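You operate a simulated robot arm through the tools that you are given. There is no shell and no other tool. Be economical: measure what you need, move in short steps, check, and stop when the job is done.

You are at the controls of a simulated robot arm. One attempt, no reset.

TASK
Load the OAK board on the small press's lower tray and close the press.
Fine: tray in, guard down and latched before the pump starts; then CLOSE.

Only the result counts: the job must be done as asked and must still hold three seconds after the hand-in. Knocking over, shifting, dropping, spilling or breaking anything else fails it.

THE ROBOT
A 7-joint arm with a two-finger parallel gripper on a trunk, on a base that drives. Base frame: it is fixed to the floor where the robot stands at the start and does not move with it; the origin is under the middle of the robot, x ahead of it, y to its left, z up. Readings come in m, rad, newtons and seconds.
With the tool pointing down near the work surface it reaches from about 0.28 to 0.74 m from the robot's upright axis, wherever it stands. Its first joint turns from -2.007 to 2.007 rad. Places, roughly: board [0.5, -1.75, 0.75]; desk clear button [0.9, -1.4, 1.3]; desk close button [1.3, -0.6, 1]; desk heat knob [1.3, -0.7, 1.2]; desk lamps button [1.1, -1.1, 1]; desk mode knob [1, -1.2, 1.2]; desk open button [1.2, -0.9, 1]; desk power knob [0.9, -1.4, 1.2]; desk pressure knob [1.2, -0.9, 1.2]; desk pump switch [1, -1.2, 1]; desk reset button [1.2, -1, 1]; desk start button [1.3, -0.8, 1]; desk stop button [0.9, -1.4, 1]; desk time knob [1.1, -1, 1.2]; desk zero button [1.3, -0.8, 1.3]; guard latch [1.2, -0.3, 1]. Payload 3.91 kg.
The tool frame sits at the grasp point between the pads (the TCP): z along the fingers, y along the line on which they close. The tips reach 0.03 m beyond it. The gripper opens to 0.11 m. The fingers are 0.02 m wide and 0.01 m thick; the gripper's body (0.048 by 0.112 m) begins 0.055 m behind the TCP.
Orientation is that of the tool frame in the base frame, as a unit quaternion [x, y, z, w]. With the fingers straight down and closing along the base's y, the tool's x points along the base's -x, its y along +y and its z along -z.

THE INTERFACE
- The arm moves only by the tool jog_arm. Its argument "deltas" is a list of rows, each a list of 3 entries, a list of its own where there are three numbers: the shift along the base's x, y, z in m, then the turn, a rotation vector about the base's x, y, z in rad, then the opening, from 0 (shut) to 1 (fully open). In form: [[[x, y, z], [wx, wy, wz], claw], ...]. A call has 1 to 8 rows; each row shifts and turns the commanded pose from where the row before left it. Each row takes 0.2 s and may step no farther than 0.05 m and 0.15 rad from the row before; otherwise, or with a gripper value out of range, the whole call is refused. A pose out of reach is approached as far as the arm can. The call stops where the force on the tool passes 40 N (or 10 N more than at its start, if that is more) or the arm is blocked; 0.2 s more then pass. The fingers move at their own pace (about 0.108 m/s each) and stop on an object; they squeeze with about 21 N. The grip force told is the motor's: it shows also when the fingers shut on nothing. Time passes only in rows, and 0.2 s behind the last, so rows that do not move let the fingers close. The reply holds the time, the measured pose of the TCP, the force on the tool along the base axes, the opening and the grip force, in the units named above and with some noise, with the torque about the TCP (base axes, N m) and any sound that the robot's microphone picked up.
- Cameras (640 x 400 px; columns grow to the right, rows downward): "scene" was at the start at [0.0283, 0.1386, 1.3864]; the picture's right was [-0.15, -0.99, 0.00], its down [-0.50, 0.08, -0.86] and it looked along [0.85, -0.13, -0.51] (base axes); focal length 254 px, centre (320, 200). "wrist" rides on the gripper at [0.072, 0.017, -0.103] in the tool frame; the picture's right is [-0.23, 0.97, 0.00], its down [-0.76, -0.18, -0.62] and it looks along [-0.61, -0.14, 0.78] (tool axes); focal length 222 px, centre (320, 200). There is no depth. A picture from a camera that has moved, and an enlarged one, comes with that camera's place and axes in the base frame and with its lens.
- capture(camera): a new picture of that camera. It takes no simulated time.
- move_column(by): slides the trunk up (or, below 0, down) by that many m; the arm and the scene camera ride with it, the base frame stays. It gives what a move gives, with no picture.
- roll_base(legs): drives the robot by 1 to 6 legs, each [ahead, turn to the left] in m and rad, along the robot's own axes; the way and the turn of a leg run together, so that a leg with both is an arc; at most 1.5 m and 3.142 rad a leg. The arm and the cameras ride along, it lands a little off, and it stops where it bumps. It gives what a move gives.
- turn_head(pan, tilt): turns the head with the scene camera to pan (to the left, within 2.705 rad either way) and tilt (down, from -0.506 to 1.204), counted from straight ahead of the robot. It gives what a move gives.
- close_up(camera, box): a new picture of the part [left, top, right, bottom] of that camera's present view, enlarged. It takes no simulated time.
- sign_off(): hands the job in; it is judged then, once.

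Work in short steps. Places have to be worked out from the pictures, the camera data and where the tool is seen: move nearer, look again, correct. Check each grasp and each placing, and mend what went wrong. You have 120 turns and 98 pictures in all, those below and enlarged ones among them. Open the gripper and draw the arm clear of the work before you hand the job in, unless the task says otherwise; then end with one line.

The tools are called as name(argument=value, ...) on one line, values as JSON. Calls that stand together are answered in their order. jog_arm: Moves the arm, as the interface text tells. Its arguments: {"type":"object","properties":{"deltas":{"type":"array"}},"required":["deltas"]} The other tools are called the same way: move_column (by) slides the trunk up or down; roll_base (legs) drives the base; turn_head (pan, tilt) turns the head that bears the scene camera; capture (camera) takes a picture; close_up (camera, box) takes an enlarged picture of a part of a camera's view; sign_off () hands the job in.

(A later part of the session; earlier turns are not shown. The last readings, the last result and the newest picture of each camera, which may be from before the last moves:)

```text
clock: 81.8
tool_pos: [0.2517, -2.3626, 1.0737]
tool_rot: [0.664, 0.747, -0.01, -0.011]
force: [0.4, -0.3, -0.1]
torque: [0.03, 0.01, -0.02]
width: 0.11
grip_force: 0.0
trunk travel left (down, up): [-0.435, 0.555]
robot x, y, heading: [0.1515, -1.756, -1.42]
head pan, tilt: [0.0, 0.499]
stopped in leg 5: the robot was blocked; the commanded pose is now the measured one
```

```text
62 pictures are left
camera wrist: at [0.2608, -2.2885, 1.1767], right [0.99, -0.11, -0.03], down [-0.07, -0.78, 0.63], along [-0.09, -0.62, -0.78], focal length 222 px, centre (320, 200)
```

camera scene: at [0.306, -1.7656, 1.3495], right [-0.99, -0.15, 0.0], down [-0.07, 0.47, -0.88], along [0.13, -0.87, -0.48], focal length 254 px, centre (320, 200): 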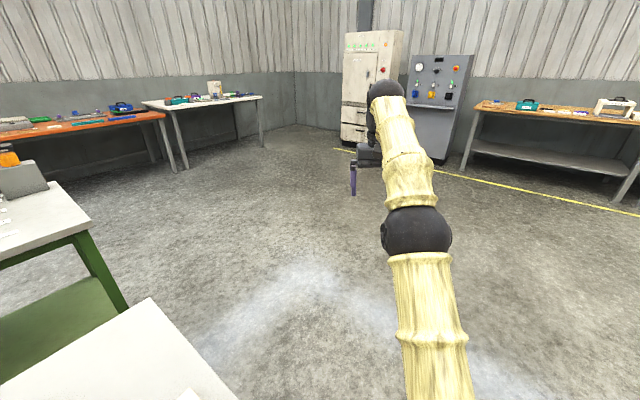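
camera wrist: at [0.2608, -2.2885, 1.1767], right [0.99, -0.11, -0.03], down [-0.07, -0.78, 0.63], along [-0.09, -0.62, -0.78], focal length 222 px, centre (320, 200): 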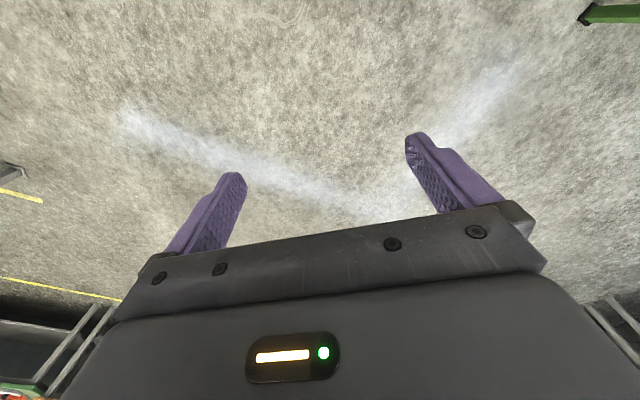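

Blocked near the table; I back off slightly and look at the table with the head.

roll_base(legs=[[-0.08, 0]])

turn_head(pan=0.95, tilt=0.9)

capture(camera="scene")

```text
clock: 82.9
tool_pos: [0.2391, -2.2825, 1.0737]
tool_rot: [0.664, 0.747, -0.01, -0.011]
force: [0.0, 0.4, 0.0]
torque: [0.0, 0.04, 0.01]
width: 0.1099
grip_force: 0.1
trunk travel left (down, up): [-0.435, 0.555]
robot x, y, heading: [0.1406, -1.6782, -1.42]
head pan, tilt: [0.0, 0.499]
```

```text
clock: 84.1
tool_pos: [0.2383, -2.2811, 1.0733]
tool_rot: [0.664, 0.747, -0.01, -0.011]
force: [0.1, 0.2, 0.2]
torque: [-0.02, -0.04, 0.0]
width: 0.1098
grip_force: 0.1
trunk travel left (down, up): [-0.435, 0.555]
robot x, y, heading: [0.1374, -1.6785, -1.42]
head pan, tilt: [0.949, 0.901]
```

```text
61 pictures are left
camera scene: at [0.3472, -1.6298, 1.3157], right [-0.45, -0.89, 0.0], down [-0.7, 0.35, -0.62], along [0.55, -0.28, -0.78], focal length 254 px, centre (320, 200)
```

scene: 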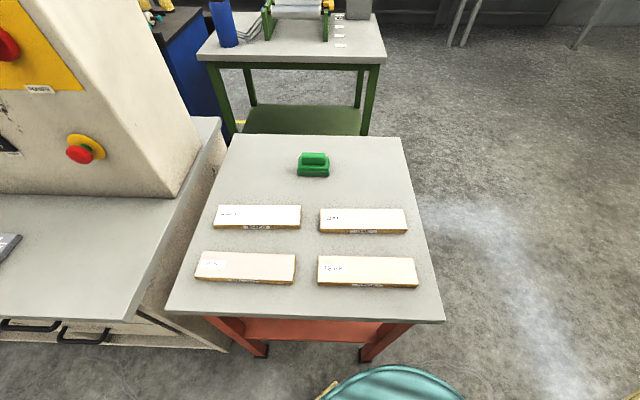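

The OAK board (back right, label confirmed from before) is centred near (0.607, -1.881), top about z 0.795, and is ~0.21 × 0.065 m. It's within reach from here, so I swing the arm over it with the fingers closing across its short side.

jog_arm(deltas=[[[0.0308, 0.0333, 0], [0, -0.03, -0.052], 1], [[0.0308, 0.0333, 0], [0, 0, -0.052], 1], [[0.0308, 0.0333, 0], [0, 0, -0.052], 1], [[0.0308, 0.0333, 0], [0, 0, -0.052], 1], [[0.0308, 0.0333, 0], [0, 0, -0.052], 1], [[0.0308, 0.0333, 0], [0, 0, -0.052], 1], [[0.0308, 0.0333, 0], [0, 0, -0.052], 1], [[0.0308, 0.0333, 0], [0, 0, -0.052], 1]])

jog_arm(deltas=[[[0.0308, 0.0333, 0], [0, 0, -0.052], 1], [[0.0308, 0.0333, 0], [0, 0, -0.052], 1], [[0.0308, 0.0333, 0], [0, 0, -0.052], 1], [[0.0308, 0.0333, 0], [0, 0, -0.052], 1], [[0, 0, 0], [0, 0, 0], 1]])

capture(camera="wrist")

capture(camera="scene")

```text
clock: 85.9
tool_pos: [0.4853, -2.0157, 1.0762]
tool_rot: [0.804, 0.594, 0.0, -0.001]
force: [-1.1, -0.3, 0.0]
torque: [0.01, 0.02, -0.02]
width: 0.1098
grip_force: 0.1
trunk travel left (down, up): [-0.435, 0.555]
robot x, y, heading: [0.1442, -1.6771, -1.416]
head pan, tilt: [0.949, 0.901]
```

```text
clock: 87.1
tool_pos: [0.6086, -1.8834, 1.0753]
tool_rot: [0.862, 0.507, 0.0, 0.0]
force: [0.4, 0.2, 0.4]
torque: [-0.06, 0.02, 0.01]
width: 0.11
grip_force: 0.1
trunk travel left (down, up): [-0.435, 0.555]
robot x, y, heading: [0.1372, -1.6775, -1.418]
head pan, tilt: [0.949, 0.901]
```

```text
60 pictures are left
camera wrist: at [0.6579, -1.8279, 1.1788], right [0.74, -0.67, 0.0], down [-0.53, -0.58, 0.62], along [-0.42, -0.46, -0.78], focal length 222 px, centre (320, 200)
```

wrist: 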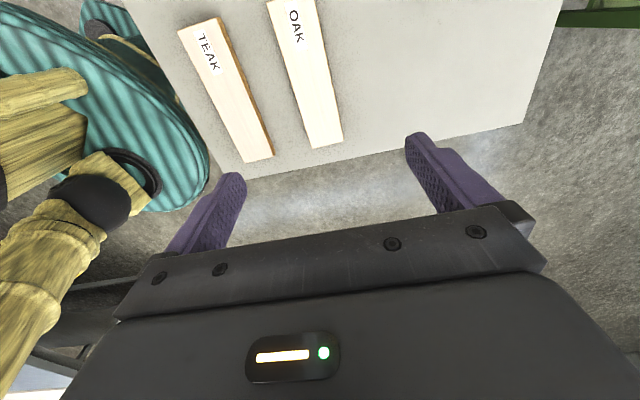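

```text
59 pictures are left
camera scene: at [0.3477, -1.6294, 1.3156], right [-0.45, -0.89, 0.0], down [-0.7, 0.35, -0.62], along [0.55, -0.28, -0.78], focal length 254 px, centre (320, 200)
```

scene: 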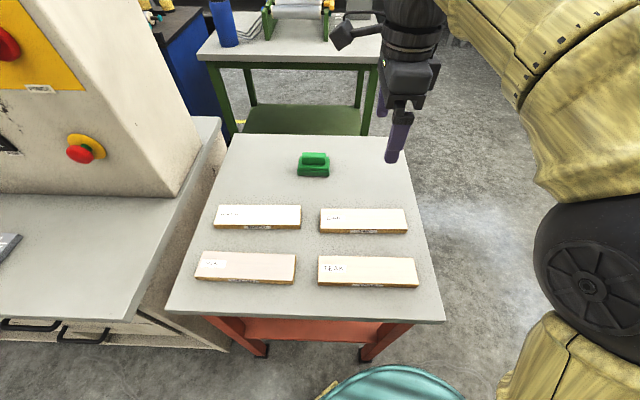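

Wrist view: board centre about (0.601, -1.877), yaw matches the tool. I shift slightly and descend to z 0.90, then recheck.

jog_arm(deltas=[[[-0.007, 0.005, -0.045], [0, 0, 0.01], 1], [[0, 0, -0.045], [0, 0, 0], 1], [[0, 0, -0.045], [0, 0, 0], 1], [[0, 0, -0.04], [0, 0, 0], 1]])

capture(camera="wrist")

capture(camera="scene")

```text
clock: 88.1
tool_pos: [0.6022, -1.8791, 0.8969]
tool_rot: [0.859, 0.512, 0.0, 0.0]
force: [-0.3, -0.6, -0.1]
torque: [-0.02, -0.01, -0.02]
width: 0.1099
grip_force: 0.1
trunk travel left (down, up): [-0.435, 0.555]
robot x, y, heading: [0.1364, -1.6791, -1.419]
head pan, tilt: [0.949, 0.901]
```

```text
58 pictures are left
camera wrist: at [0.6506, -1.8241, 1.0015], right [0.75, -0.66, 0.0], down [-0.52, -0.59, 0.62], along [-0.41, -0.47, -0.78], focal length 222 px, centre (320, 200)
```

wrist: 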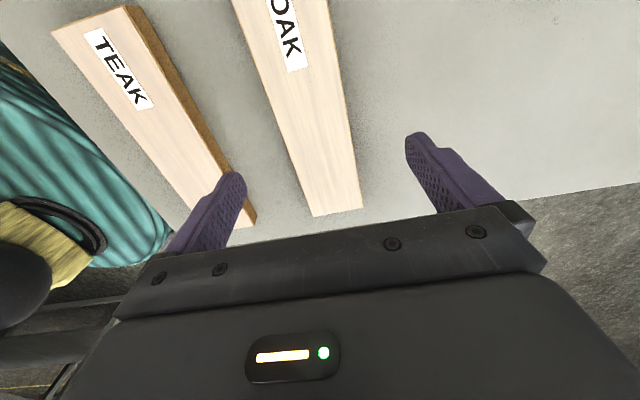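

```text
57 pictures are left
camera scene: at [0.3474, -1.6296, 1.3156], right [-0.45, -0.89, 0.0], down [-0.7, 0.35, -0.62], along [0.55, -0.28, -0.78], focal length 254 px, centre (320, 200)
```

scene: 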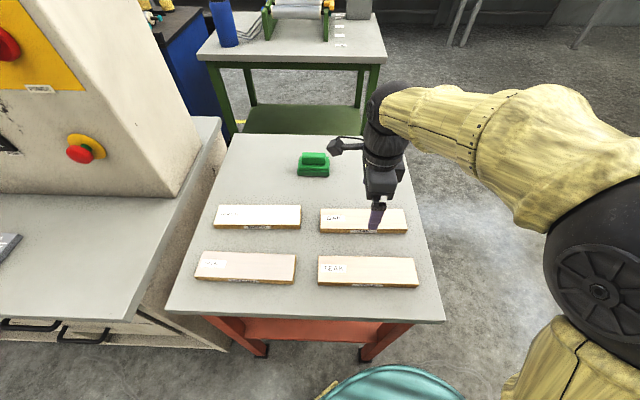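

The board is centred between the fingers within a few millimetres; its top is about z 0.80–0.815. I descend in smaller steps, watching for contact.

jog_arm(deltas=[[[0, 0, -0.03], [0, 0, 0], 1], [[0, 0, -0.03], [0, 0, 0], 1], [[0, 0, -0.015], [0, 0, 0], 1], [[0, 0, -0.01], [0, 0, 0], 1]])

capture(camera="wrist")

close_up(camera="scene", box=[300, 160, 440, 250])

```text
clock: 89.0
tool_pos: [0.6022, -1.8782, 0.8296]
tool_rot: [0.859, 0.512, 0.003, 0.005]
force: [-7.1, 2.0, 19.8]
torque: [0.5, 1.31, 0.01]
width: 0.1101
grip_force: 0.1
trunk travel left (down, up): [-0.435, 0.555]
robot x, y, heading: [0.141, -1.6734, -1.418]
head pan, tilt: [0.949, 0.901]
stopped in row 4: the force on the tool passed its limit at 53 N (the readings are from after the stop); the commanded pose is now the measured one
```

```text
56 pictures are left
camera wrist: at [0.6483, -1.8224, 0.9342], right [0.75, -0.66, 0.01], down [-0.53, -0.58, 0.62], along [-0.4, -0.47, -0.78], focal length 222 px, centre (320, 200)
```

wrist: 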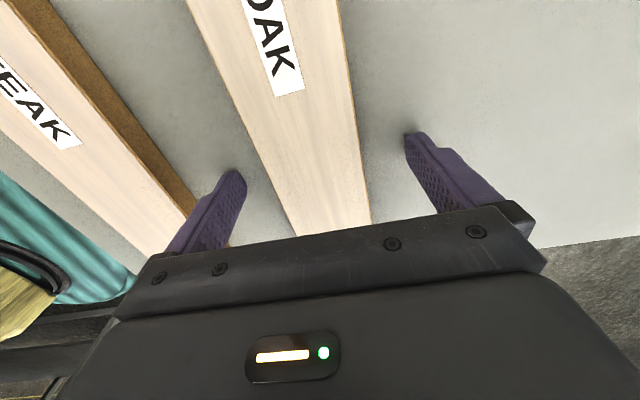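

```text
4.44 times, centred on (370, 205) of scene
camera zoom: at [0.3452, -1.6288, 1.3163], right [-0.45, -0.89, 0.0], down [-0.7, 0.35, -0.62], along [0.56, -0.28, -0.78], focal length 1130 px, centre (98, 178)
```

zoom: 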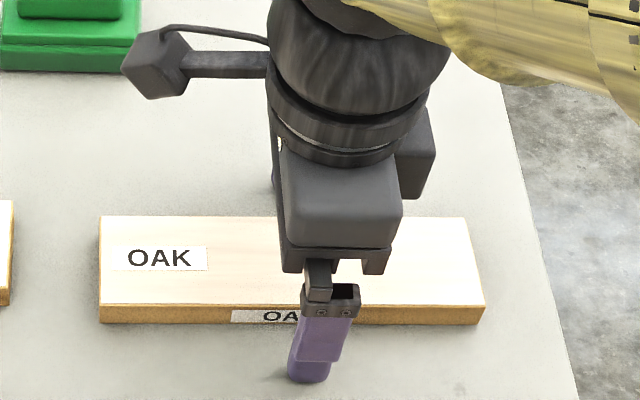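

The near fingertip touched the table (tips at z ~0.80), with both fingers astride the OAK board. I raise 4 mm and close.

jog_arm(deltas=[[[0, 0, 0.004], [0, 0, 0], 1], [[0, 0, 0], [0, 0, 0], 0.5], [[0, 0, 0], [0, 0, 0], 0.4], [[0, 0, 0], [0, 0, 0], 0.4], [[0, 0, 0], [0, 0, 0], 0.4]])

```text
clock: 90.2
tool_pos: [0.604, -1.88, 0.8311]
tool_rot: [0.859, 0.512, 0.003, 0.003]
force: [-0.4, 0.4, 1.5]
torque: [0.01, -0.01, -0.03]
width: 0.0577
grip_force: 20.8
trunk travel left (down, up): [-0.435, 0.555]
robot x, y, heading: [0.1382, -1.6761, -1.415]
head pan, tilt: [0.949, 0.901]
```

Gripped at 0.058 m. I tighten, lift and check that it comes along.

jog_arm(deltas=[[[0, 0, 0], [0, 0, 0], 0.2], [[0, 0, 0.02], [0, 0, 0], 0.2], [[0, 0, 0.04], [0, 0, 0], 0.2], [[0, 0, 0.045], [0, 0, 0], 0.2], [[0, 0, 0.045], [0, 0, 0], 0.2], [[0, 0, 0.045], [0, 0, 0], 0.2]])

capture(camera="scene")

capture(camera="wrist")

```text
clock: 91.6
tool_pos: [0.603, -1.8814, 1.0275]
tool_rot: [0.859, 0.512, 0.003, 0.004]
force: [0.1, -0.2, 1.0]
torque: [-0.03, 0.01, 0.01]
width: 0.0219
grip_force: 0.0
trunk travel left (down, up): [-0.435, 0.555]
robot x, y, heading: [0.1409, -1.6759, -1.419]
head pan, tilt: [0.949, 0.901]
```

```text
54 pictures are left
camera scene: at [0.3474, -1.6297, 1.3156], right [-0.45, -0.89, 0.0], down [-0.7, 0.35, -0.62], along [0.55, -0.28, -0.78], focal length 254 px, centre (320, 200)
```

scene: 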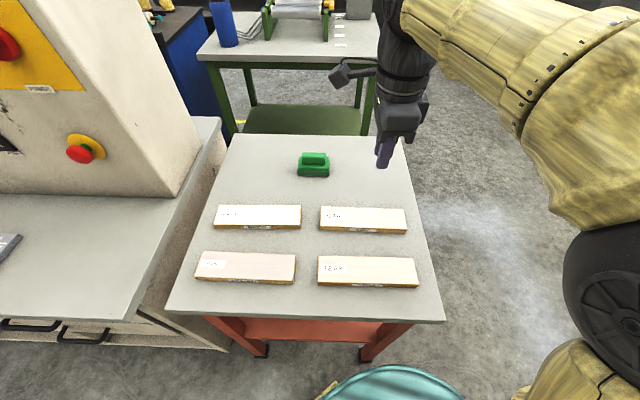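

```text
53 pictures are left
camera wrist: at [0.65, -1.824, 1.1307], right [0.75, -0.66, 0.01], down [-0.52, -0.58, 0.62], along [-0.41, -0.47, -0.78], focal length 222 px, centre (320, 200)
```

wrist: 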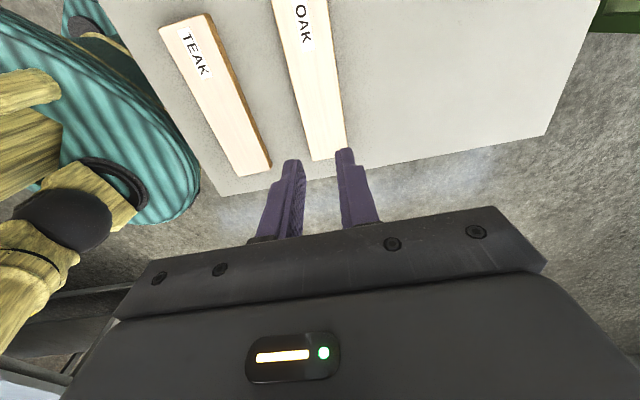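

The fingers slipped off the top edge; the board hasn't moved. They only overlapped slightly, so I level the tool and go down again until contact, then close without the 4 mm lift.

jog_arm(deltas=[[[0, 0, -0.04], [0.004, 0.009, 0], 1], [[0, 0, -0.04], [0, 0, 0], 1], [[0, 0, -0.04], [0, 0, 0], 1], [[0, 0, -0.04], [0, 0, 0], 1], [[0, 0, -0.025], [0, 0, 0], 1], [[0, 0, -0.006], [0, 0, 0], 1], [[0, 0, -0.005], [0, 0, 0], 1], [[0, 0, -0.005], [0, 0, 0], 1]])

capture(camera="wrist")

```text
clock: 93.4
tool_pos: [0.6039, -1.8796, 0.8311]
tool_rot: [0.859, 0.512, 0.003, 0.003]
force: [0.2, -0.6, 31.1]
torque: [0.77, 1.71, 0.02]
width: 0.1099
grip_force: 0.2
trunk travel left (down, up): [-0.435, 0.555]
robot x, y, heading: [0.1346, -1.6778, -1.416]
head pan, tilt: [0.949, 0.901]
```

```text
52 pictures are left
camera wrist: at [0.6504, -1.8225, 0.9338], right [0.75, -0.66, 0.01], down [-0.52, -0.58, 0.62], along [-0.41, -0.47, -0.78], focal length 222 px, centre (320, 200)
```

wrist: 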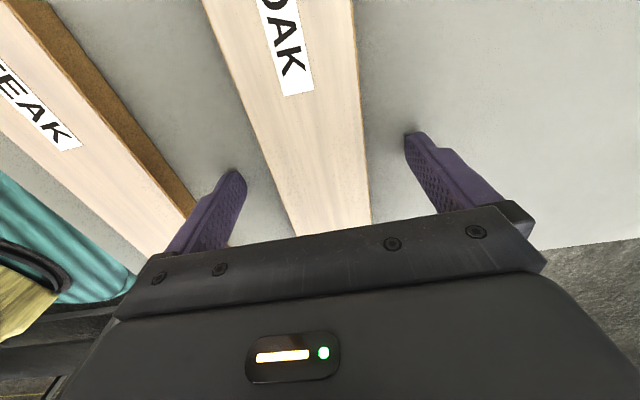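

The near finger is resting on the table. I ease 2 mm, close firmly in place, and look at the pads before lifting.

jog_arm(deltas=[[[0, 0, 0.001], [0, 0, 0], 1], [[0, 0, 0], [0, 0, 0], 0.4], [[0, 0, 0], [0, 0, 0], 0.4], [[0, 0, 0], [0, 0, 0], 0.4], [[0, 0, 0], [0, 0, 0], 0.3]])

capture(camera="wrist")

close_up(camera="scene", box=[320, 190, 420, 250])

```text
clock: 94.3
tool_pos: [0.6018, -1.8785, 0.8313]
tool_rot: [0.859, 0.512, 0.001, 0.0]
force: [-6.9, 2.5, 18.7]
torque: [0.09, 0.93, -0.12]
width: 0.0577
grip_force: 20.9
trunk travel left (down, up): [-0.435, 0.555]
robot x, y, heading: [0.139, -1.6764, -1.413]
head pan, tilt: [0.949, 0.901]
stopped in row 4: the force on the tool passed its limit at 42 N (the readings are from after the stop); the commanded pose is now the measured one
```

```text
51 pictures are left
camera wrist: at [0.6496, -1.822, 0.9334], right [0.75, -0.66, 0.0], down [-0.52, -0.59, 0.62], along [-0.41, -0.47, -0.78], focal length 222 px, centre (320, 200)
```

wrist: 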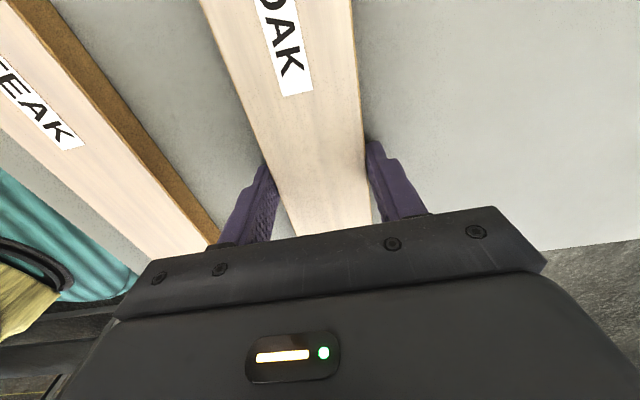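

```text
6.40 times, centred on (370, 220) of scene
camera zoom: at [0.3451, -1.6285, 1.3156], right [-0.45, -0.89, 0.0], down [-0.7, 0.35, -0.62], along [0.56, -0.28, -0.78], focal length 1626 px, centre (0, 72)
```

zoom: 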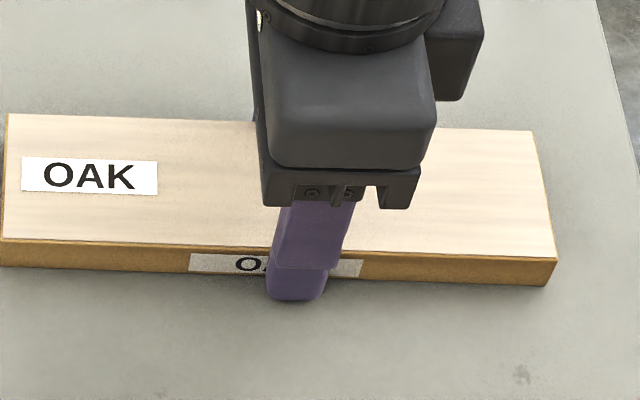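

The fingers clasp the board's full edge this time. I squeeze with the claw fully commanded and lift 1.5 cm to test.

jog_arm(deltas=[[[0, 0, 0], [0, 0, 0], 0.0], [[0, 0, 0], [0, 0, 0], 0.0], [[0, 0, 0.005], [0, 0, 0], 0.0], [[0, 0, 0.005], [0, 0, 0], 0.0], [[0, 0, 0.005], [0, 0, 0], 0.0]])

close_up(camera="scene", box=[320, 190, 420, 250])

```text
clock: 95.5
tool_pos: [0.604, -1.8774, 0.8427]
tool_rot: [0.859, 0.512, 0.001, 0.0]
force: [0.4, 0.1, -1.1]
torque: [-0.01, 0.03, 0.01]
width: 0.0577
grip_force: 21.2
trunk travel left (down, up): [-0.435, 0.555]
robot x, y, heading: [0.1379, -1.6795, -1.422]
head pan, tilt: [0.949, 0.901]
```

```text
6.40 times, centred on (370, 220) of scene
camera zoom: at [0.3474, -1.6296, 1.3155], right [-0.45, -0.89, 0.0], down [-0.7, 0.35, -0.62], along [0.55, -0.28, -0.78], focal length 1626 px, centre (0, 72)
```

zoom: 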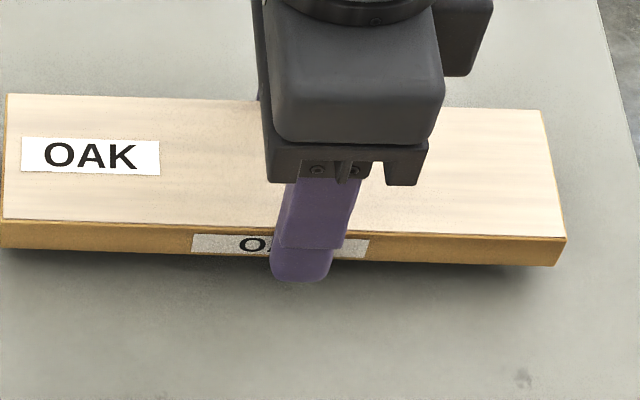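

It lifts. I raise it gently, well clear of the table, and recheck.

jog_arm(deltas=[[[0, 0, 0.01], [0, 0, 0], 0.0], [[0, 0, 0.015], [0, 0, 0], 0.0], [[0, 0, 0.015], [0, 0, 0], 0.0], [[0, 0, 0.015], [0, 0, 0], 0.0], [[0, 0, 0.015], [0, 0, 0], 0.0], [[0, 0, 0.015], [0, 0, 0], 0.0], [[0, 0, 0.015], [0, 0, 0], 0.0], [[0, 0, 0.01], [0, 0, 0], 0.0]])

capture(camera="scene")

```text
clock: 97.3
tool_pos: [0.6035, -1.8802, 0.9534]
tool_rot: [0.859, 0.512, 0.001, -0.001]
force: [-0.4, -0.6, -1.5]
torque: [0.0, 0.02, 0.01]
width: 0.0576
grip_force: 21.3
trunk travel left (down, up): [-0.435, 0.555]
robot x, y, heading: [0.1366, -1.6762, -1.417]
head pan, tilt: [0.949, 0.901]
```

```text
48 pictures are left
camera scene: at [0.3474, -1.6296, 1.3156], right [-0.45, -0.89, 0.0], down [-0.7, 0.35, -0.62], along [0.55, -0.28, -0.78], focal length 254 px, centre (320, 200)
```

scene: 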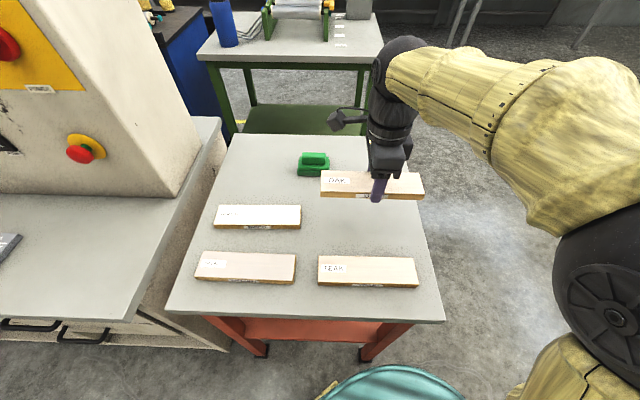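

The OAK board is held securely. I raise the trunk a little for clearance over the desk ledge, back away, and look on the way.

move_column(by=0.12)

roll_base(legs=[[-0.45, 0], [-0.45, 0], [0, -0.79]])

capture(camera="scene")

```text
clock: 98.8
tool_pos: [0.6038, -1.8797, 1.073]
tool_rot: [0.859, 0.511, 0.001, -0.001]
force: [-0.6, -0.1, -1.4]
torque: [-0.02, 0.01, 0.03]
width: 0.0573
grip_force: 20.8
trunk travel left (down, up): [-0.555, 0.435]
robot x, y, heading: [0.138, -1.679, -1.424]
head pan, tilt: [0.949, 0.901]
```

```text
clock: 107.6
tool_pos: [0.1895, -1.2501, 1.0736]
tool_rot: [0.988, 0.152, 0.001, -0.001]
force: [-0.1, 0.0, -1.6]
torque: [-0.01, -0.02, 0.0]
width: 0.0572
grip_force: 21.2
trunk travel left (down, up): [-0.555, 0.435]
robot x, y, heading: [-0.0022, -0.7828, -2.19]
head pan, tilt: [0.949, 0.901]
```

```text
47 pictures are left
camera scene: at [0.1803, -0.8938, 1.4356], right [-0.95, -0.32, 0.0], down [-0.25, 0.74, -0.62], along [0.2, -0.59, -0.78], focal length 254 px, centre (320, 200)
```

scene: 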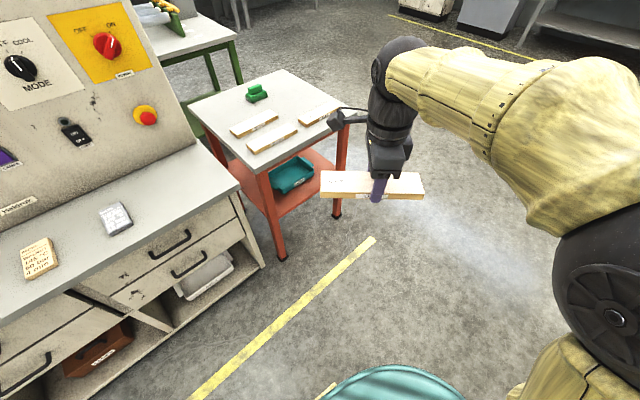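

The board is steady. I reverse to in front of the press, then turn so the arm faces the tray.

roll_base(legs=[[0, -0.022], [-0.67, 0], [-0.66, 0], [0, 0.79]])

capture(camera="scene")

capture(camera="wrist")

```text
clock: 119.0
tool_pos: [1.2536, 0.0796, 1.0733]
tool_rot: [0.859, 0.512, 0.001, 0.0]
force: [0.5, 0.2, -1.8]
torque: [-0.03, 0.0, -0.02]
width: 0.0575
grip_force: 20.5
trunk travel left (down, up): [-0.555, 0.435]
robot x, y, heading: [0.7886, 0.2819, -1.417]
head pan, tilt: [0.949, 0.901]
```

```text
46 pictures are left
camera scene: at [0.9969, 0.3305, 1.4356], right [-0.45, -0.89, 0.0], down [-0.7, 0.36, -0.62], along [0.55, -0.28, -0.78], focal length 254 px, centre (320, 200)
```

scene: 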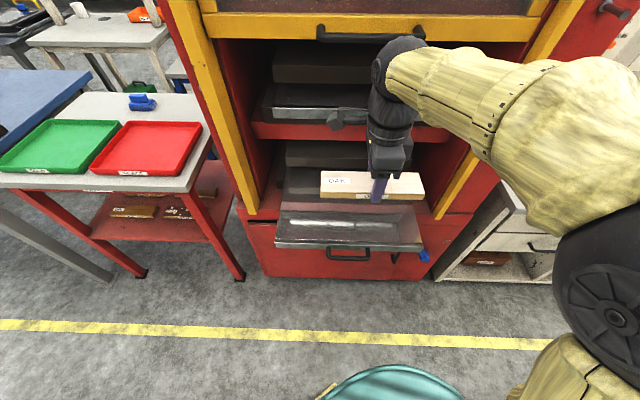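

```text
45 pictures are left
camera wrist: at [1.3, 0.1358, 1.1768], right [0.75, -0.67, 0.0], down [-0.52, -0.58, 0.62], along [-0.41, -0.46, -0.78], focal length 222 px, centre (320, 200)
```

wrist: 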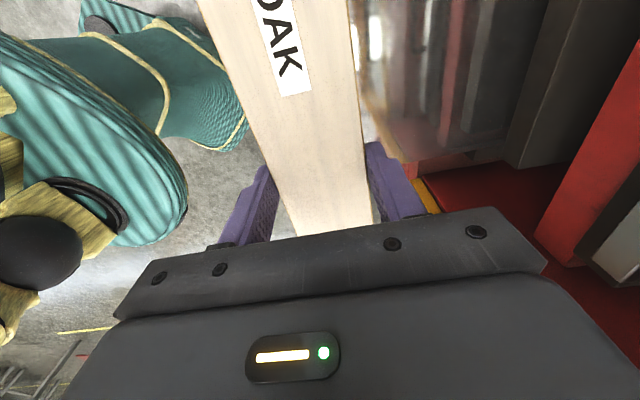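

Tray front centre re-measured at (1.289, 0.085), matching before. I lower by the trunk first, in front of the guard's edge, then move in over the tray.

move_column(by=-0.22)

jog_arm(deltas=[[[0.02, -0.007, 0], [0, 0, 0.01], 0.0], [[0.024, -0.0085, 0], [0, 0, 0.01], 0.0], [[0.024, -0.0085, 0], [0, 0, 0], 0.0]])

turn_head(pan=0.95, tilt=0.6)

capture(camera="scene")

capture(camera="wrist")

```text
clock: 121.3
tool_pos: [1.2522, 0.0806, 0.8538]
tool_rot: [0.859, 0.512, 0.001, 0.0]
force: [0.0, 0.0, -1.9]
torque: [-0.01, 0.01, 0.04]
width: 0.0574
grip_force: 21.2
trunk travel left (down, up): [-0.335, 0.655]
robot x, y, heading: [0.7877, 0.2822, -1.421]
head pan, tilt: [0.949, 0.901]
```

```text
clock: 122.2
tool_pos: [1.3204, 0.0577, 0.8531]
tool_rot: [0.854, 0.52, 0.0, 0.0]
force: [0.7, 0.1, -2.0]
torque: [0.01, -0.03, 0.01]
width: 0.0576
grip_force: 21.2
trunk travel left (down, up): [-0.335, 0.655]
robot x, y, heading: [0.7893, 0.2836, -1.421]
head pan, tilt: [0.949, 0.901]
```

```text
clock: 123.0
tool_pos: [1.3198, 0.0578, 0.853]
tool_rot: [0.855, 0.519, 0.0, -0.001]
force: [0.5, -0.7, -1.3]
torque: [-0.01, 0.01, 0.02]
width: 0.0575
grip_force: 20.8
trunk travel left (down, up): [-0.335, 0.655]
robot x, y, heading: [0.7882, 0.2821, -1.419]
head pan, tilt: [0.949, 0.6]
```

```text
44 pictures are left
camera scene: at [1.0084, 0.3247, 1.2403], right [-0.45, -0.89, 0.0], down [-0.5, 0.26, -0.82], along [0.73, -0.37, -0.57], focal length 254 px, centre (320, 200)
```

scene: 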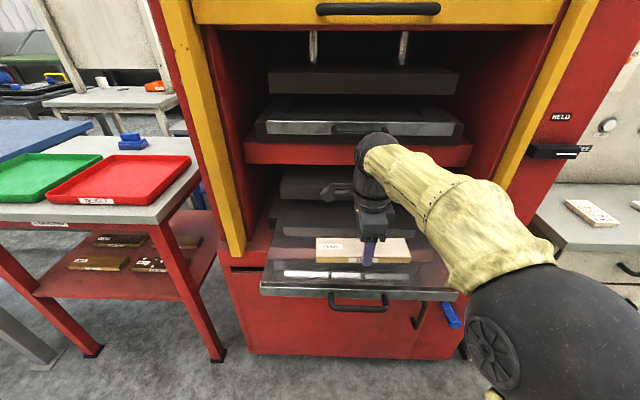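

```text
43 pictures are left
camera wrist: at [1.3668, 0.1135, 0.9559], right [0.76, -0.65, 0.0], down [-0.51, -0.59, 0.62], along [-0.4, -0.47, -0.78], focal length 222 px, centre (320, 200)
```

wrist: 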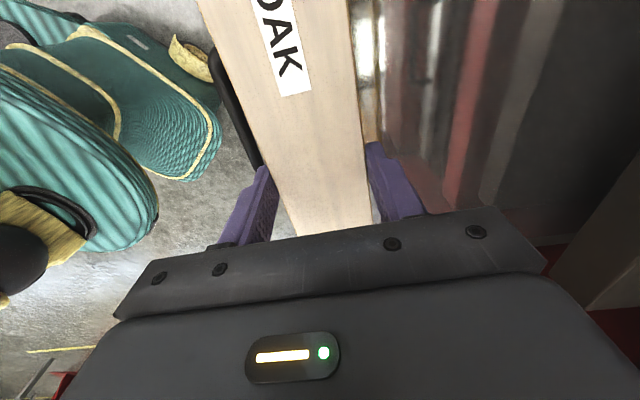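

The board is over the tray's front; wrist still clear of the shelf. I move in the remaining 7 cm and look.

jog_arm(deltas=[[[0.022, -0.009, 0], [0, 0, 0], 0.0], [[0.022, -0.009, 0], [0, 0, 0], 0.0], [[0.022, -0.009, -0.01], [0, 0, 0], 0.0], [[0, 0, -0.015], [0, 0, 0], 0.0]])

capture(camera="scene")

```text
clock: 124.0
tool_pos: [1.3876, 0.0288, 0.8287]
tool_rot: [0.854, 0.52, 0.0, 0.0]
force: [0.0, -0.4, -1.4]
torque: [-0.02, 0.01, 0.0]
width: 0.0575
grip_force: 21.1
trunk travel left (down, up): [-0.335, 0.655]
robot x, y, heading: [0.7902, 0.2853, -1.422]
head pan, tilt: [0.949, 0.6]
```

```text
42 pictures are left
camera scene: at [1.0087, 0.3245, 1.2403], right [-0.45, -0.89, 0.0], down [-0.5, 0.26, -0.82], along [0.73, -0.37, -0.57], focal length 254 px, centre (320, 200)
```

scene: 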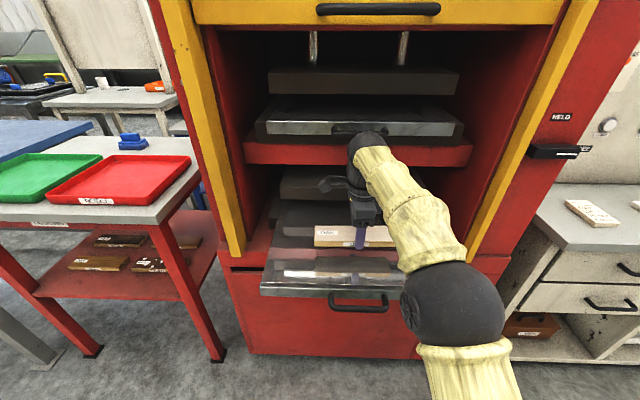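

Position is good, about mid-tray. I lower in small steps until contact.

jog_arm(deltas=[[[0, 0, -0.01], [0, 0, 0], 0.0], [[0, 0, -0.01], [0, 0, 0], 0.0], [[0, 0, -0.006], [0, 0, 0], 0.0], [[0, 0, -0.005], [0, 0, 0], 0.0], [[0, 0, -0.004], [0, 0, 0], 0.0], [[0, 0, -0.004], [0, 0, 0], 0.0]])

close_up(camera="scene", box=[250, 200, 430, 310])

```text
clock: 125.3
tool_pos: [1.3864, 0.0296, 0.7897]
tool_rot: [0.855, 0.519, 0.0, 0.0]
force: [0.6, 0.5, -2.1]
torque: [-0.03, -0.02, 0.0]
width: 0.0575
grip_force: 20.6
trunk travel left (down, up): [-0.335, 0.655]
robot x, y, heading: [0.7894, 0.2833, -1.423]
head pan, tilt: [0.949, 0.6]
```

```text
3.56 times, centred on (340, 255) of scene
camera zoom: at [1.0084, 0.3247, 1.2404], right [-0.45, -0.89, 0.0], down [-0.5, 0.26, -0.82], along [0.73, -0.38, -0.57], focal length 904 px, centre (249, 4)
```

zoom: 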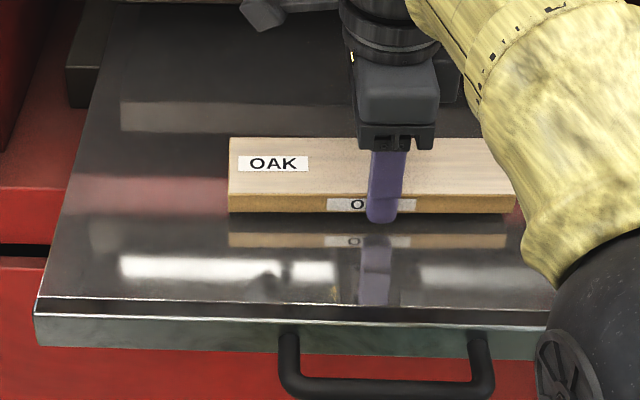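

The reflection shows a gap of roughly 8 mm left. I continue down in 2–3 mm steps.

jog_arm(deltas=[[[0, 0, -0.003], [0, 0, 0], 0.0], [[0, 0, -0.003], [0, 0, 0], 0.0], [[0, 0, -0.002], [0, 0, 0], 0.0], [[0, 0, -0.002], [0, 0, 0], 0.0], [[0, 0, -0.002], [0, 0, 0], 0.0]])

close_up(camera="scene", box=[250, 200, 430, 310])

```text
clock: 126.5
tool_pos: [1.3856, 0.0297, 0.7772]
tool_rot: [0.855, 0.519, 0.001, 0.0]
force: [0.3, -0.5, 0.4]
torque: [0.17, -0.1, -0.09]
width: 0.0576
grip_force: 20.8
trunk travel left (down, up): [-0.335, 0.655]
robot x, y, heading: [0.79, 0.2836, -1.42]
head pan, tilt: [0.949, 0.6]
```

```text
3.56 times, centred on (340, 255) of scene
camera zoom: at [1.0083, 0.3246, 1.2405], right [-0.45, -0.89, 0.0], down [-0.5, 0.26, -0.82], along [0.73, -0.38, -0.57], focal length 904 px, centre (249, 4)
```

zoom: 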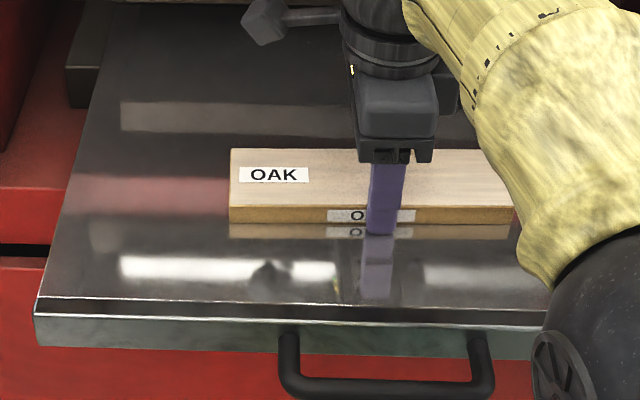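

The board's weight is now on the tray. I open the gripper, then rise straight up 6 cm.

jog_arm(deltas=[[[0, 0, -0.001], [0, 0, 0], 0.0], [[0, 0, 0], [0, 0, 0], 0.85], [[0, 0, 0], [0, 0, 0], 0.85], [[0, 0, 0], [0, 0, 0], 0.85], [[0, 0, 0.02], [0, 0, 0], 0.85], [[0, 0, 0.02], [0, 0, 0], 0.85], [[0, 0, 0.03], [0, 0, 0], 0.85]])

capture(camera="scene")

```text
clock: 128.2
tool_pos: [1.385, 0.0313, 0.8486]
tool_rot: [0.854, 0.52, 0.001, -0.001]
force: [0.5, 0.2, 0.6]
torque: [-0.03, 0.0, 0.02]
width: 0.0935
grip_force: 0.1
trunk travel left (down, up): [-0.335, 0.655]
robot x, y, heading: [0.7873, 0.2813, -1.424]
head pan, tilt: [0.949, 0.6]
```

```text
39 pictures are left
camera scene: at [1.0084, 0.3247, 1.2404], right [-0.45, -0.89, 0.0], down [-0.5, 0.26, -0.82], along [0.73, -0.38, -0.57], focal length 254 px, centre (320, 200)
```

scene: 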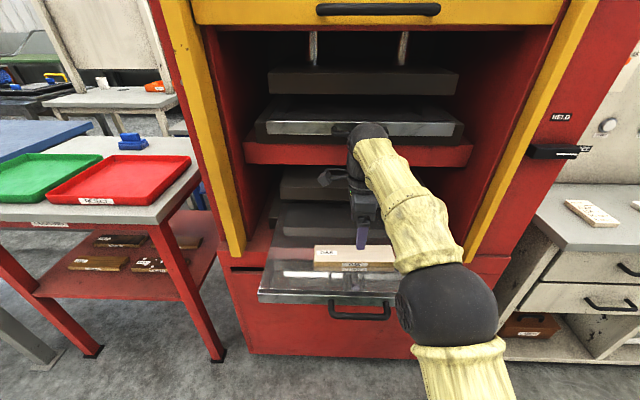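

The OAK board lies on the tray. Now I retract the arm along the tray axis, raise the trunk, and reposition the base to grip the handle head-on again.

jog_arm(deltas=[[[0, 0, 0.01], [0, 0, 0], 0.85], [[-0.035, 0.0187, 0], [0, 0, 0], 0.6], [[-0.035, 0.0187, 0], [0, 0, 0], 0.6], [[-0.035, 0.0187, 0], [0, 0, 0], 0.6], [[-0.035, 0.0187, 0], [0, 0, 0], 0.6], [[-0.035, 0.0187, 0], [0, 0, 0], 0.6]])

move_column(by=0.2)

roll_base(legs=[[-0.1, 0], [0, 0.94], [-0.08, 0]])

```text
clock: 129.6
tool_pos: [1.2096, 0.1231, 0.8595]
tool_rot: [0.854, 0.52, 0.001, 0.001]
force: [0.3, -0.8, -0.2]
torque: [0.03, 0.04, 0.0]
width: 0.066
grip_force: 0.1
trunk travel left (down, up): [-0.335, 0.655]
robot x, y, heading: [0.7873, 0.2814, -1.42]
head pan, tilt: [0.949, 0.6]
```

```text
clock: 131.7
tool_pos: [1.2112, 0.1229, 1.0584]
tool_rot: [0.855, 0.519, 0.001, 0.0]
force: [0.0, -0.2, 0.0]
torque: [0.01, -0.02, -0.01]
width: 0.0657
grip_force: 0.1
trunk travel left (down, up): [-0.535, 0.455]
robot x, y, heading: [0.7881, 0.2842, -1.421]
head pan, tilt: [0.949, 0.6]
```

```text
clock: 137.1
tool_pos: [1.0821, 0.6637, 1.059]
tool_rot: [0.53, 0.848, 0.001, -0.001]
force: [-0.5, 0.2, -0.1]
torque: [0.0, 0.02, 0.01]
width: 0.0663
grip_force: 0.1
trunk travel left (down, up): [-0.535, 0.455]
robot x, y, heading: [0.7071, 0.4196, -0.491]
head pan, tilt: [0.949, 0.6]
```

Base is at (0.707, 0.420), heading -0.491. I swing the arm back to the front with the tool yaw restored.

jog_arm(deltas=[[[0.0107, -0.0462, 0], [0, 0, 0.057], 0.5], [[0.0107, -0.0462, 0], [0, 0, 0.057], 0.5], [[0.0107, -0.0462, 0], [0, 0, 0.057], 0.5], [[0.0107, -0.0462, 0], [0, 0, 0.057], 0.5], [[0.0107, -0.0462, 0], [0, 0, 0.057], 0.5], [[0.0107, -0.0462, 0], [0, 0, 0.057], 0.5], [[0.0107, -0.0462, 0], [0, 0, 0.057], 0.5], [[0.0107, -0.0462, 0], [0, 0, 0.057], 0.5]])

jog_arm(deltas=[[[0.0107, -0.0462, 0], [0, 0, 0.057], 0.4], [[0.0107, -0.0462, 0], [0, 0, 0.057], 0.4], [[0.0107, -0.0462, 0], [0, 0, 0.057], 0.4], [[0, 0, 0], [0.036, -0.1167, -0.0864], 0.4], [[0, 0, 0], [0.036, -0.1167, -0.0864], 0.4], [[0, 0, 0], [0.036, -0.1167, -0.0864], 0.4], [[0, 0, 0], [0.036, -0.1167, -0.0864], 0.4]])

jog_arm(deltas=[[[0, 0, 0], [0.036, -0.1167, -0.0864], 0.4], [[0, 0, 0], [0.036, -0.1167, -0.0864], 0.4], [[0, 0, 0], [0.036, -0.1167, -0.0864], 0.4], [[0, 0, 0], [0.036, -0.1167, -0.0864], 0.4], [[0, 0, 0], [0.036, -0.1167, -0.0864], 0.4], [[0, 0, 0], [0.036, -0.1167, -0.0864], 0.4]])

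```text
clock: 138.9
tool_pos: [1.1682, 0.2939, 1.0569]
tool_rot: [0.324, 0.946, 0.001, 0.0]
force: [0.2, -1.1, 0.1]
torque: [0.01, 0.02, -0.01]
width: 0.055
grip_force: 0.0
trunk travel left (down, up): [-0.535, 0.455]
robot x, y, heading: [0.7004, 0.4198, -0.486]
head pan, tilt: [0.949, 0.6]
```

```text
clock: 140.5
tool_pos: [1.2001, 0.1553, 1.0585]
tool_rot: [0.398, 0.885, 0.125, 0.206]
force: [0.5, -0.5, 0.8]
torque: [0.01, 0.02, 0.06]
width: 0.0445
grip_force: 0.0
trunk travel left (down, up): [-0.535, 0.455]
robot x, y, heading: [0.701, 0.4203, -0.485]
head pan, tilt: [0.949, 0.6]
```

```text
clock: 141.9
tool_pos: [1.2008, 0.1553, 1.058]
tool_rot: [0.557, 0.617, 0.288, 0.475]
force: [-0.2, 1.9, 0.1]
torque: [-0.01, 0.0, -0.02]
width: 0.0441
grip_force: 0.1
trunk travel left (down, up): [-0.535, 0.455]
robot x, y, heading: [0.7015, 0.4201, -0.49]
head pan, tilt: [0.949, 0.6]
```

Four more turn rows, with a small rise and retreat to keep clear of the handle, then the trunk down.

jog_arm(deltas=[[[-0.004, 0.002, 0.0075], [0.036, -0.1167, -0.0864], 0.4], [[-0.004, 0.002, 0.0075], [0.036, -0.1167, -0.0864], 0.4], [[-0.004, 0.002, 0.0075], [0.036, -0.1167, -0.0864], 0.4], [[-0.004, 0.002, 0.0075], [0.036, -0.1167, -0.0864], 0.4]])

move_column(by=-0.345)

capture(camera="wrist")

```text
clock: 143.1
tool_pos: [1.178, 0.1212, 1.0257]
tool_rot: [0.662, 0.377, 0.336, 0.554]
force: [0.3, -0.3, 0.3]
torque: [-0.03, -0.02, 0.0]
width: 0.0438
grip_force: 0.0
out of reach, approached as far as the arm can: row 3, 4
trunk travel left (down, up): [-0.535, 0.455]
robot x, y, heading: [0.7021, 0.4181, -0.492]
head pan, tilt: [0.949, 0.6]
stopped in row 4: the arm was blocked; the commanded pose is now the measured one
```

```text
clock: 146.5
tool_pos: [1.178, 0.121, 0.681]
tool_rot: [0.661, 0.376, 0.337, 0.555]
force: [-0.5, 0.1, -0.3]
torque: [0.0, 0.04, 0.0]
width: 0.0441
grip_force: 0.0
trunk travel left (down, up): [-0.19, 0.8]
robot x, y, heading: [0.7057, 0.4224, -0.488]
head pan, tilt: [0.949, 0.6]
```

```text
38 pictures are left
camera wrist: at [1.1255, 0.2331, 0.716], right [0.01, -0.3, 0.96], down [-0.93, -0.35, -0.1], along [0.36, -0.89, -0.28], focal length 222 px, centre (320, 200)
```

wrist: 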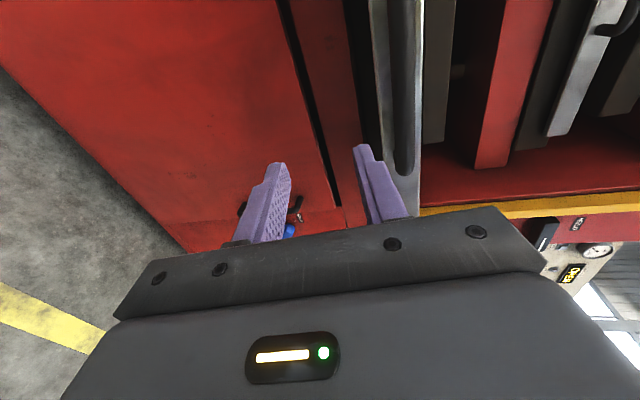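

The arm is too folded here. I roll the base back 0.12 m, then extend, level the tool, and rise to the handle's height.

roll_base(legs=[[-0.12, 0]])

jog_arm(deltas=[[[0.0247, -0.0067, 0.02], [0, 0, 0], 0.4], [[0.0247, -0.0067, 0.02], [0, 0, 0], 0.4], [[0.0247, -0.0067, 0.015], [-0.05, -0.0615, 0.002], 0.4], [[0.0247, -0.0067, 0], [-0.05, -0.0615, 0.002], 0.4]])

capture(camera="wrist")

```text
clock: 147.8
tool_pos: [1.075, 0.1777, 0.6795]
tool_rot: [0.661, 0.377, 0.337, 0.555]
force: [0.5, 0.1, -0.8]
torque: [0.01, 0.01, -0.02]
width: 0.044
grip_force: 0.0
trunk travel left (down, up): [-0.19, 0.8]
robot x, y, heading: [0.5976, 0.4771, -0.482]
head pan, tilt: [0.949, 0.6]
```

```text
clock: 148.8
tool_pos: [1.1741, 0.1519, 0.736]
tool_rot: [0.608, 0.361, 0.359, 0.609]
force: [-1.0, -0.6, 0.3]
torque: [0.04, 0.03, 0.02]
width: 0.0437
grip_force: 0.1
trunk travel left (down, up): [-0.19, 0.8]
robot x, y, heading: [0.5963, 0.4739, -0.49]
head pan, tilt: [0.949, 0.6]
```

```text
37 pictures are left
camera wrist: at [1.1164, 0.2649, 0.7524], right [-0.11, -0.2, 0.97], down [-0.91, -0.37, -0.18], along [0.39, -0.91, -0.14], focal length 222 px, centre (320, 200)
```

wrist: 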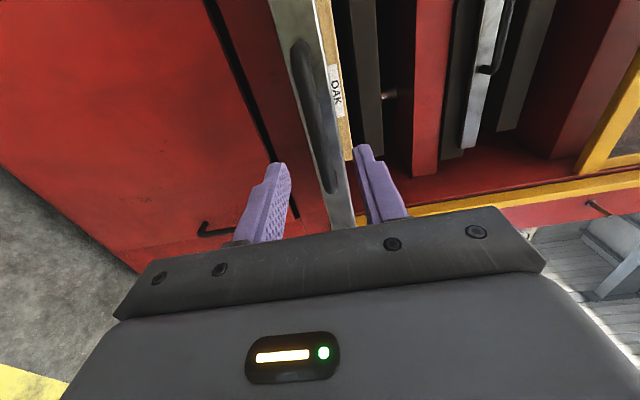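

Well aligned: the handle bar lies 0.085 m ahead at the right height. I advance and close on it.

jog_arm(deltas=[[[0.0375, -0.0198, -0.001], [0, 0, 0], 0.4], [[0.0375, -0.0203, 0], [0, 0, 0], 0.4], [[0, 0, 0], [0, 0, 0], 0.4], [[0, 0, 0], [0, 0, 0], 0.0], [[0, 0, 0], [0, 0, 0], 0.0], [[0, 0, 0], [0, 0, 0], 0.0]])

capture(camera="wrist")

```text
clock: 150.2
tool_pos: [1.2472, 0.11, 0.7346]
tool_rot: [0.609, 0.36, 0.359, 0.609]
force: [2.5, -0.9, 6.3]
torque: [-0.19, -0.32, 0.01]
width: 0.0337
grip_force: 45.0
trunk travel left (down, up): [-0.19, 0.8]
robot x, y, heading: [0.5964, 0.4739, -0.488]
head pan, tilt: [0.949, 0.6]
```

```text
36 pictures are left
camera wrist: at [1.1912, 0.2235, 0.7518], right [-0.11, -0.2, 0.97], down [-0.91, -0.36, -0.18], along [0.39, -0.91, -0.14], focal length 222 px, centre (320, 200)
```

wrist: 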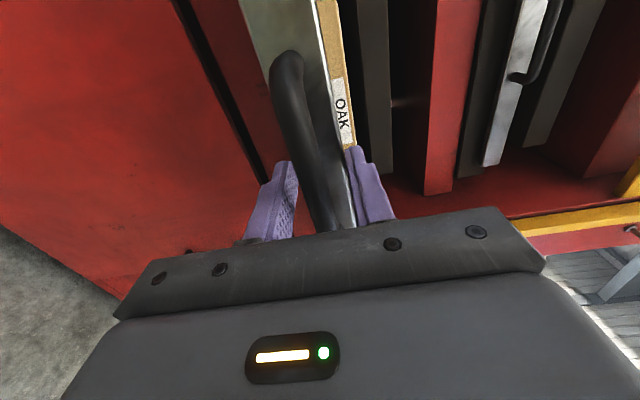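

The tips pinch the panel again; I back off 1.8 cm to take the bar instead.

jog_arm(deltas=[[[0, 0, 0], [0, 0, 0], 0.4], [[-0.0084, 0.0045, 0], [0, 0, 0], 0.4], [[-0.0084, 0.0045, 0], [0, 0, 0], 0.4], [[0, 0, 0], [0, 0, 0], 0.0], [[0, 0, 0], [0, 0, 0], 0.0], [[0, 0, 0], [0, 0, 0], 0.0]])

```text
clock: 151.6
tool_pos: [1.2322, 0.1194, 0.7336]
tool_rot: [0.611, 0.359, 0.358, 0.608]
force: [-2.6, 0.2, -5.8]
torque: [0.08, 0.04, 0.07]
width: 0.0136
grip_force: 45.1
trunk travel left (down, up): [-0.19, 0.8]
robot x, y, heading: [0.5948, 0.4784, -0.49]
head pan, tilt: [0.949, 0.6]
```

The bar is gripped. I push the tray in gently along its axis with the arm.

jog_arm(deltas=[[[0.0088, -0.0048, 0], [0, 0, 0], 0.0], [[0.0132, -0.0072, 0], [0, 0, 0], 0.0], [[0.0176, -0.0095, 0], [0, 0, 0], 0.0], [[0.0176, -0.0095, 0], [0, 0, 0], 0.0], [[0.0176, -0.0095, 0], [0, 0, 0], 0.0], [[0.0132, -0.0072, 0], [0, 0, 0], 0.0], [[0.0088, -0.0048, 0], [0, 0, 0], 0.0]])

turn_head(pan=0.0, tilt=0.5)

capture(camera="scene")

```text
clock: 153.2
tool_pos: [1.3282, 0.0653, 0.7338]
tool_rot: [0.611, 0.358, 0.358, 0.609]
force: [-4.1, -6.0, -9.1]
torque: [0.02, 0.05, -1.08]
width: 0.0135
grip_force: 45.0
trunk travel left (down, up): [-0.19, 0.8]
robot x, y, heading: [0.5986, 0.4786, -0.484]
head pan, tilt: [0.949, 0.6]
```

```text
clock: 154.4
tool_pos: [1.3275, 0.0656, 0.734]
tool_rot: [0.61, 0.359, 0.359, 0.608]
force: [-3.3, -9.7, -7.9]
torque: [0.07, 0.07, -0.69]
width: 0.0136
grip_force: 44.9
trunk travel left (down, up): [-0.19, 0.8]
robot x, y, heading: [0.5945, 0.4773, -0.487]
head pan, tilt: [0.0, 0.499]
```

```text
35 pictures are left
camera scene: at [0.6961, 0.5939, 1.1046], right [-0.47, -0.88, 0.0], down [-0.42, 0.23, -0.88], along [0.78, -0.41, -0.48], focal length 254 px, centre (320, 200)
```

scene: 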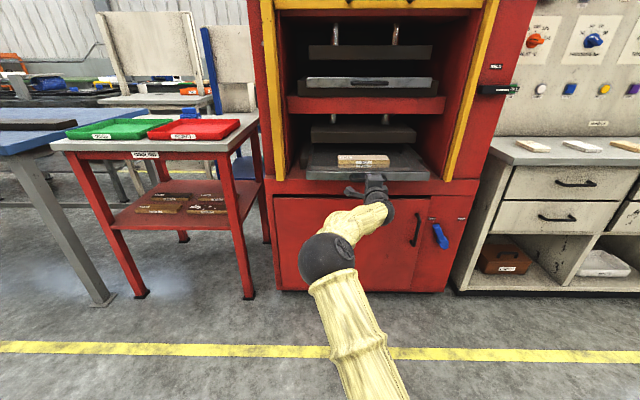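

Tray half in with the board in place. The arm is near full reach, so I drive the base forward 0.10 m, pushing the tray along.

roll_base(legs=[[0.1, 0]])

jog_arm(deltas=[[[0.0088, -0.0048, 0], [0, 0, 0], 0.0], [[0.0088, -0.0048, 0], [0, 0, 0], 0.0], [[0.0088, -0.0048, 0], [0, 0, 0], 0.0]])

```text
clock: 155.7
tool_pos: [1.4148, 0.0181, 0.7342]
tool_rot: [0.612, 0.358, 0.357, 0.608]
force: [-13.1, -17.4, -7.6]
torque: [-0.04, 0.13, -0.11]
width: 0.0137
grip_force: 44.2
trunk travel left (down, up): [-0.19, 0.8]
robot x, y, heading: [0.6887, 0.4284, -0.485]
head pan, tilt: [0.0, 0.499]
```

```text
clock: 156.5
tool_pos: [1.4398, 0.0046, 0.7347]
tool_rot: [0.612, 0.358, 0.356, 0.609]
force: [-6.6, -7.6, -4.8]
torque: [-0.01, 0.04, 0.04]
width: 0.0136
grip_force: 45.0
trunk travel left (down, up): [-0.19, 0.8]
robot x, y, heading: [0.6846, 0.4308, -0.488]
head pan, tilt: [0.0, 0.499]
```

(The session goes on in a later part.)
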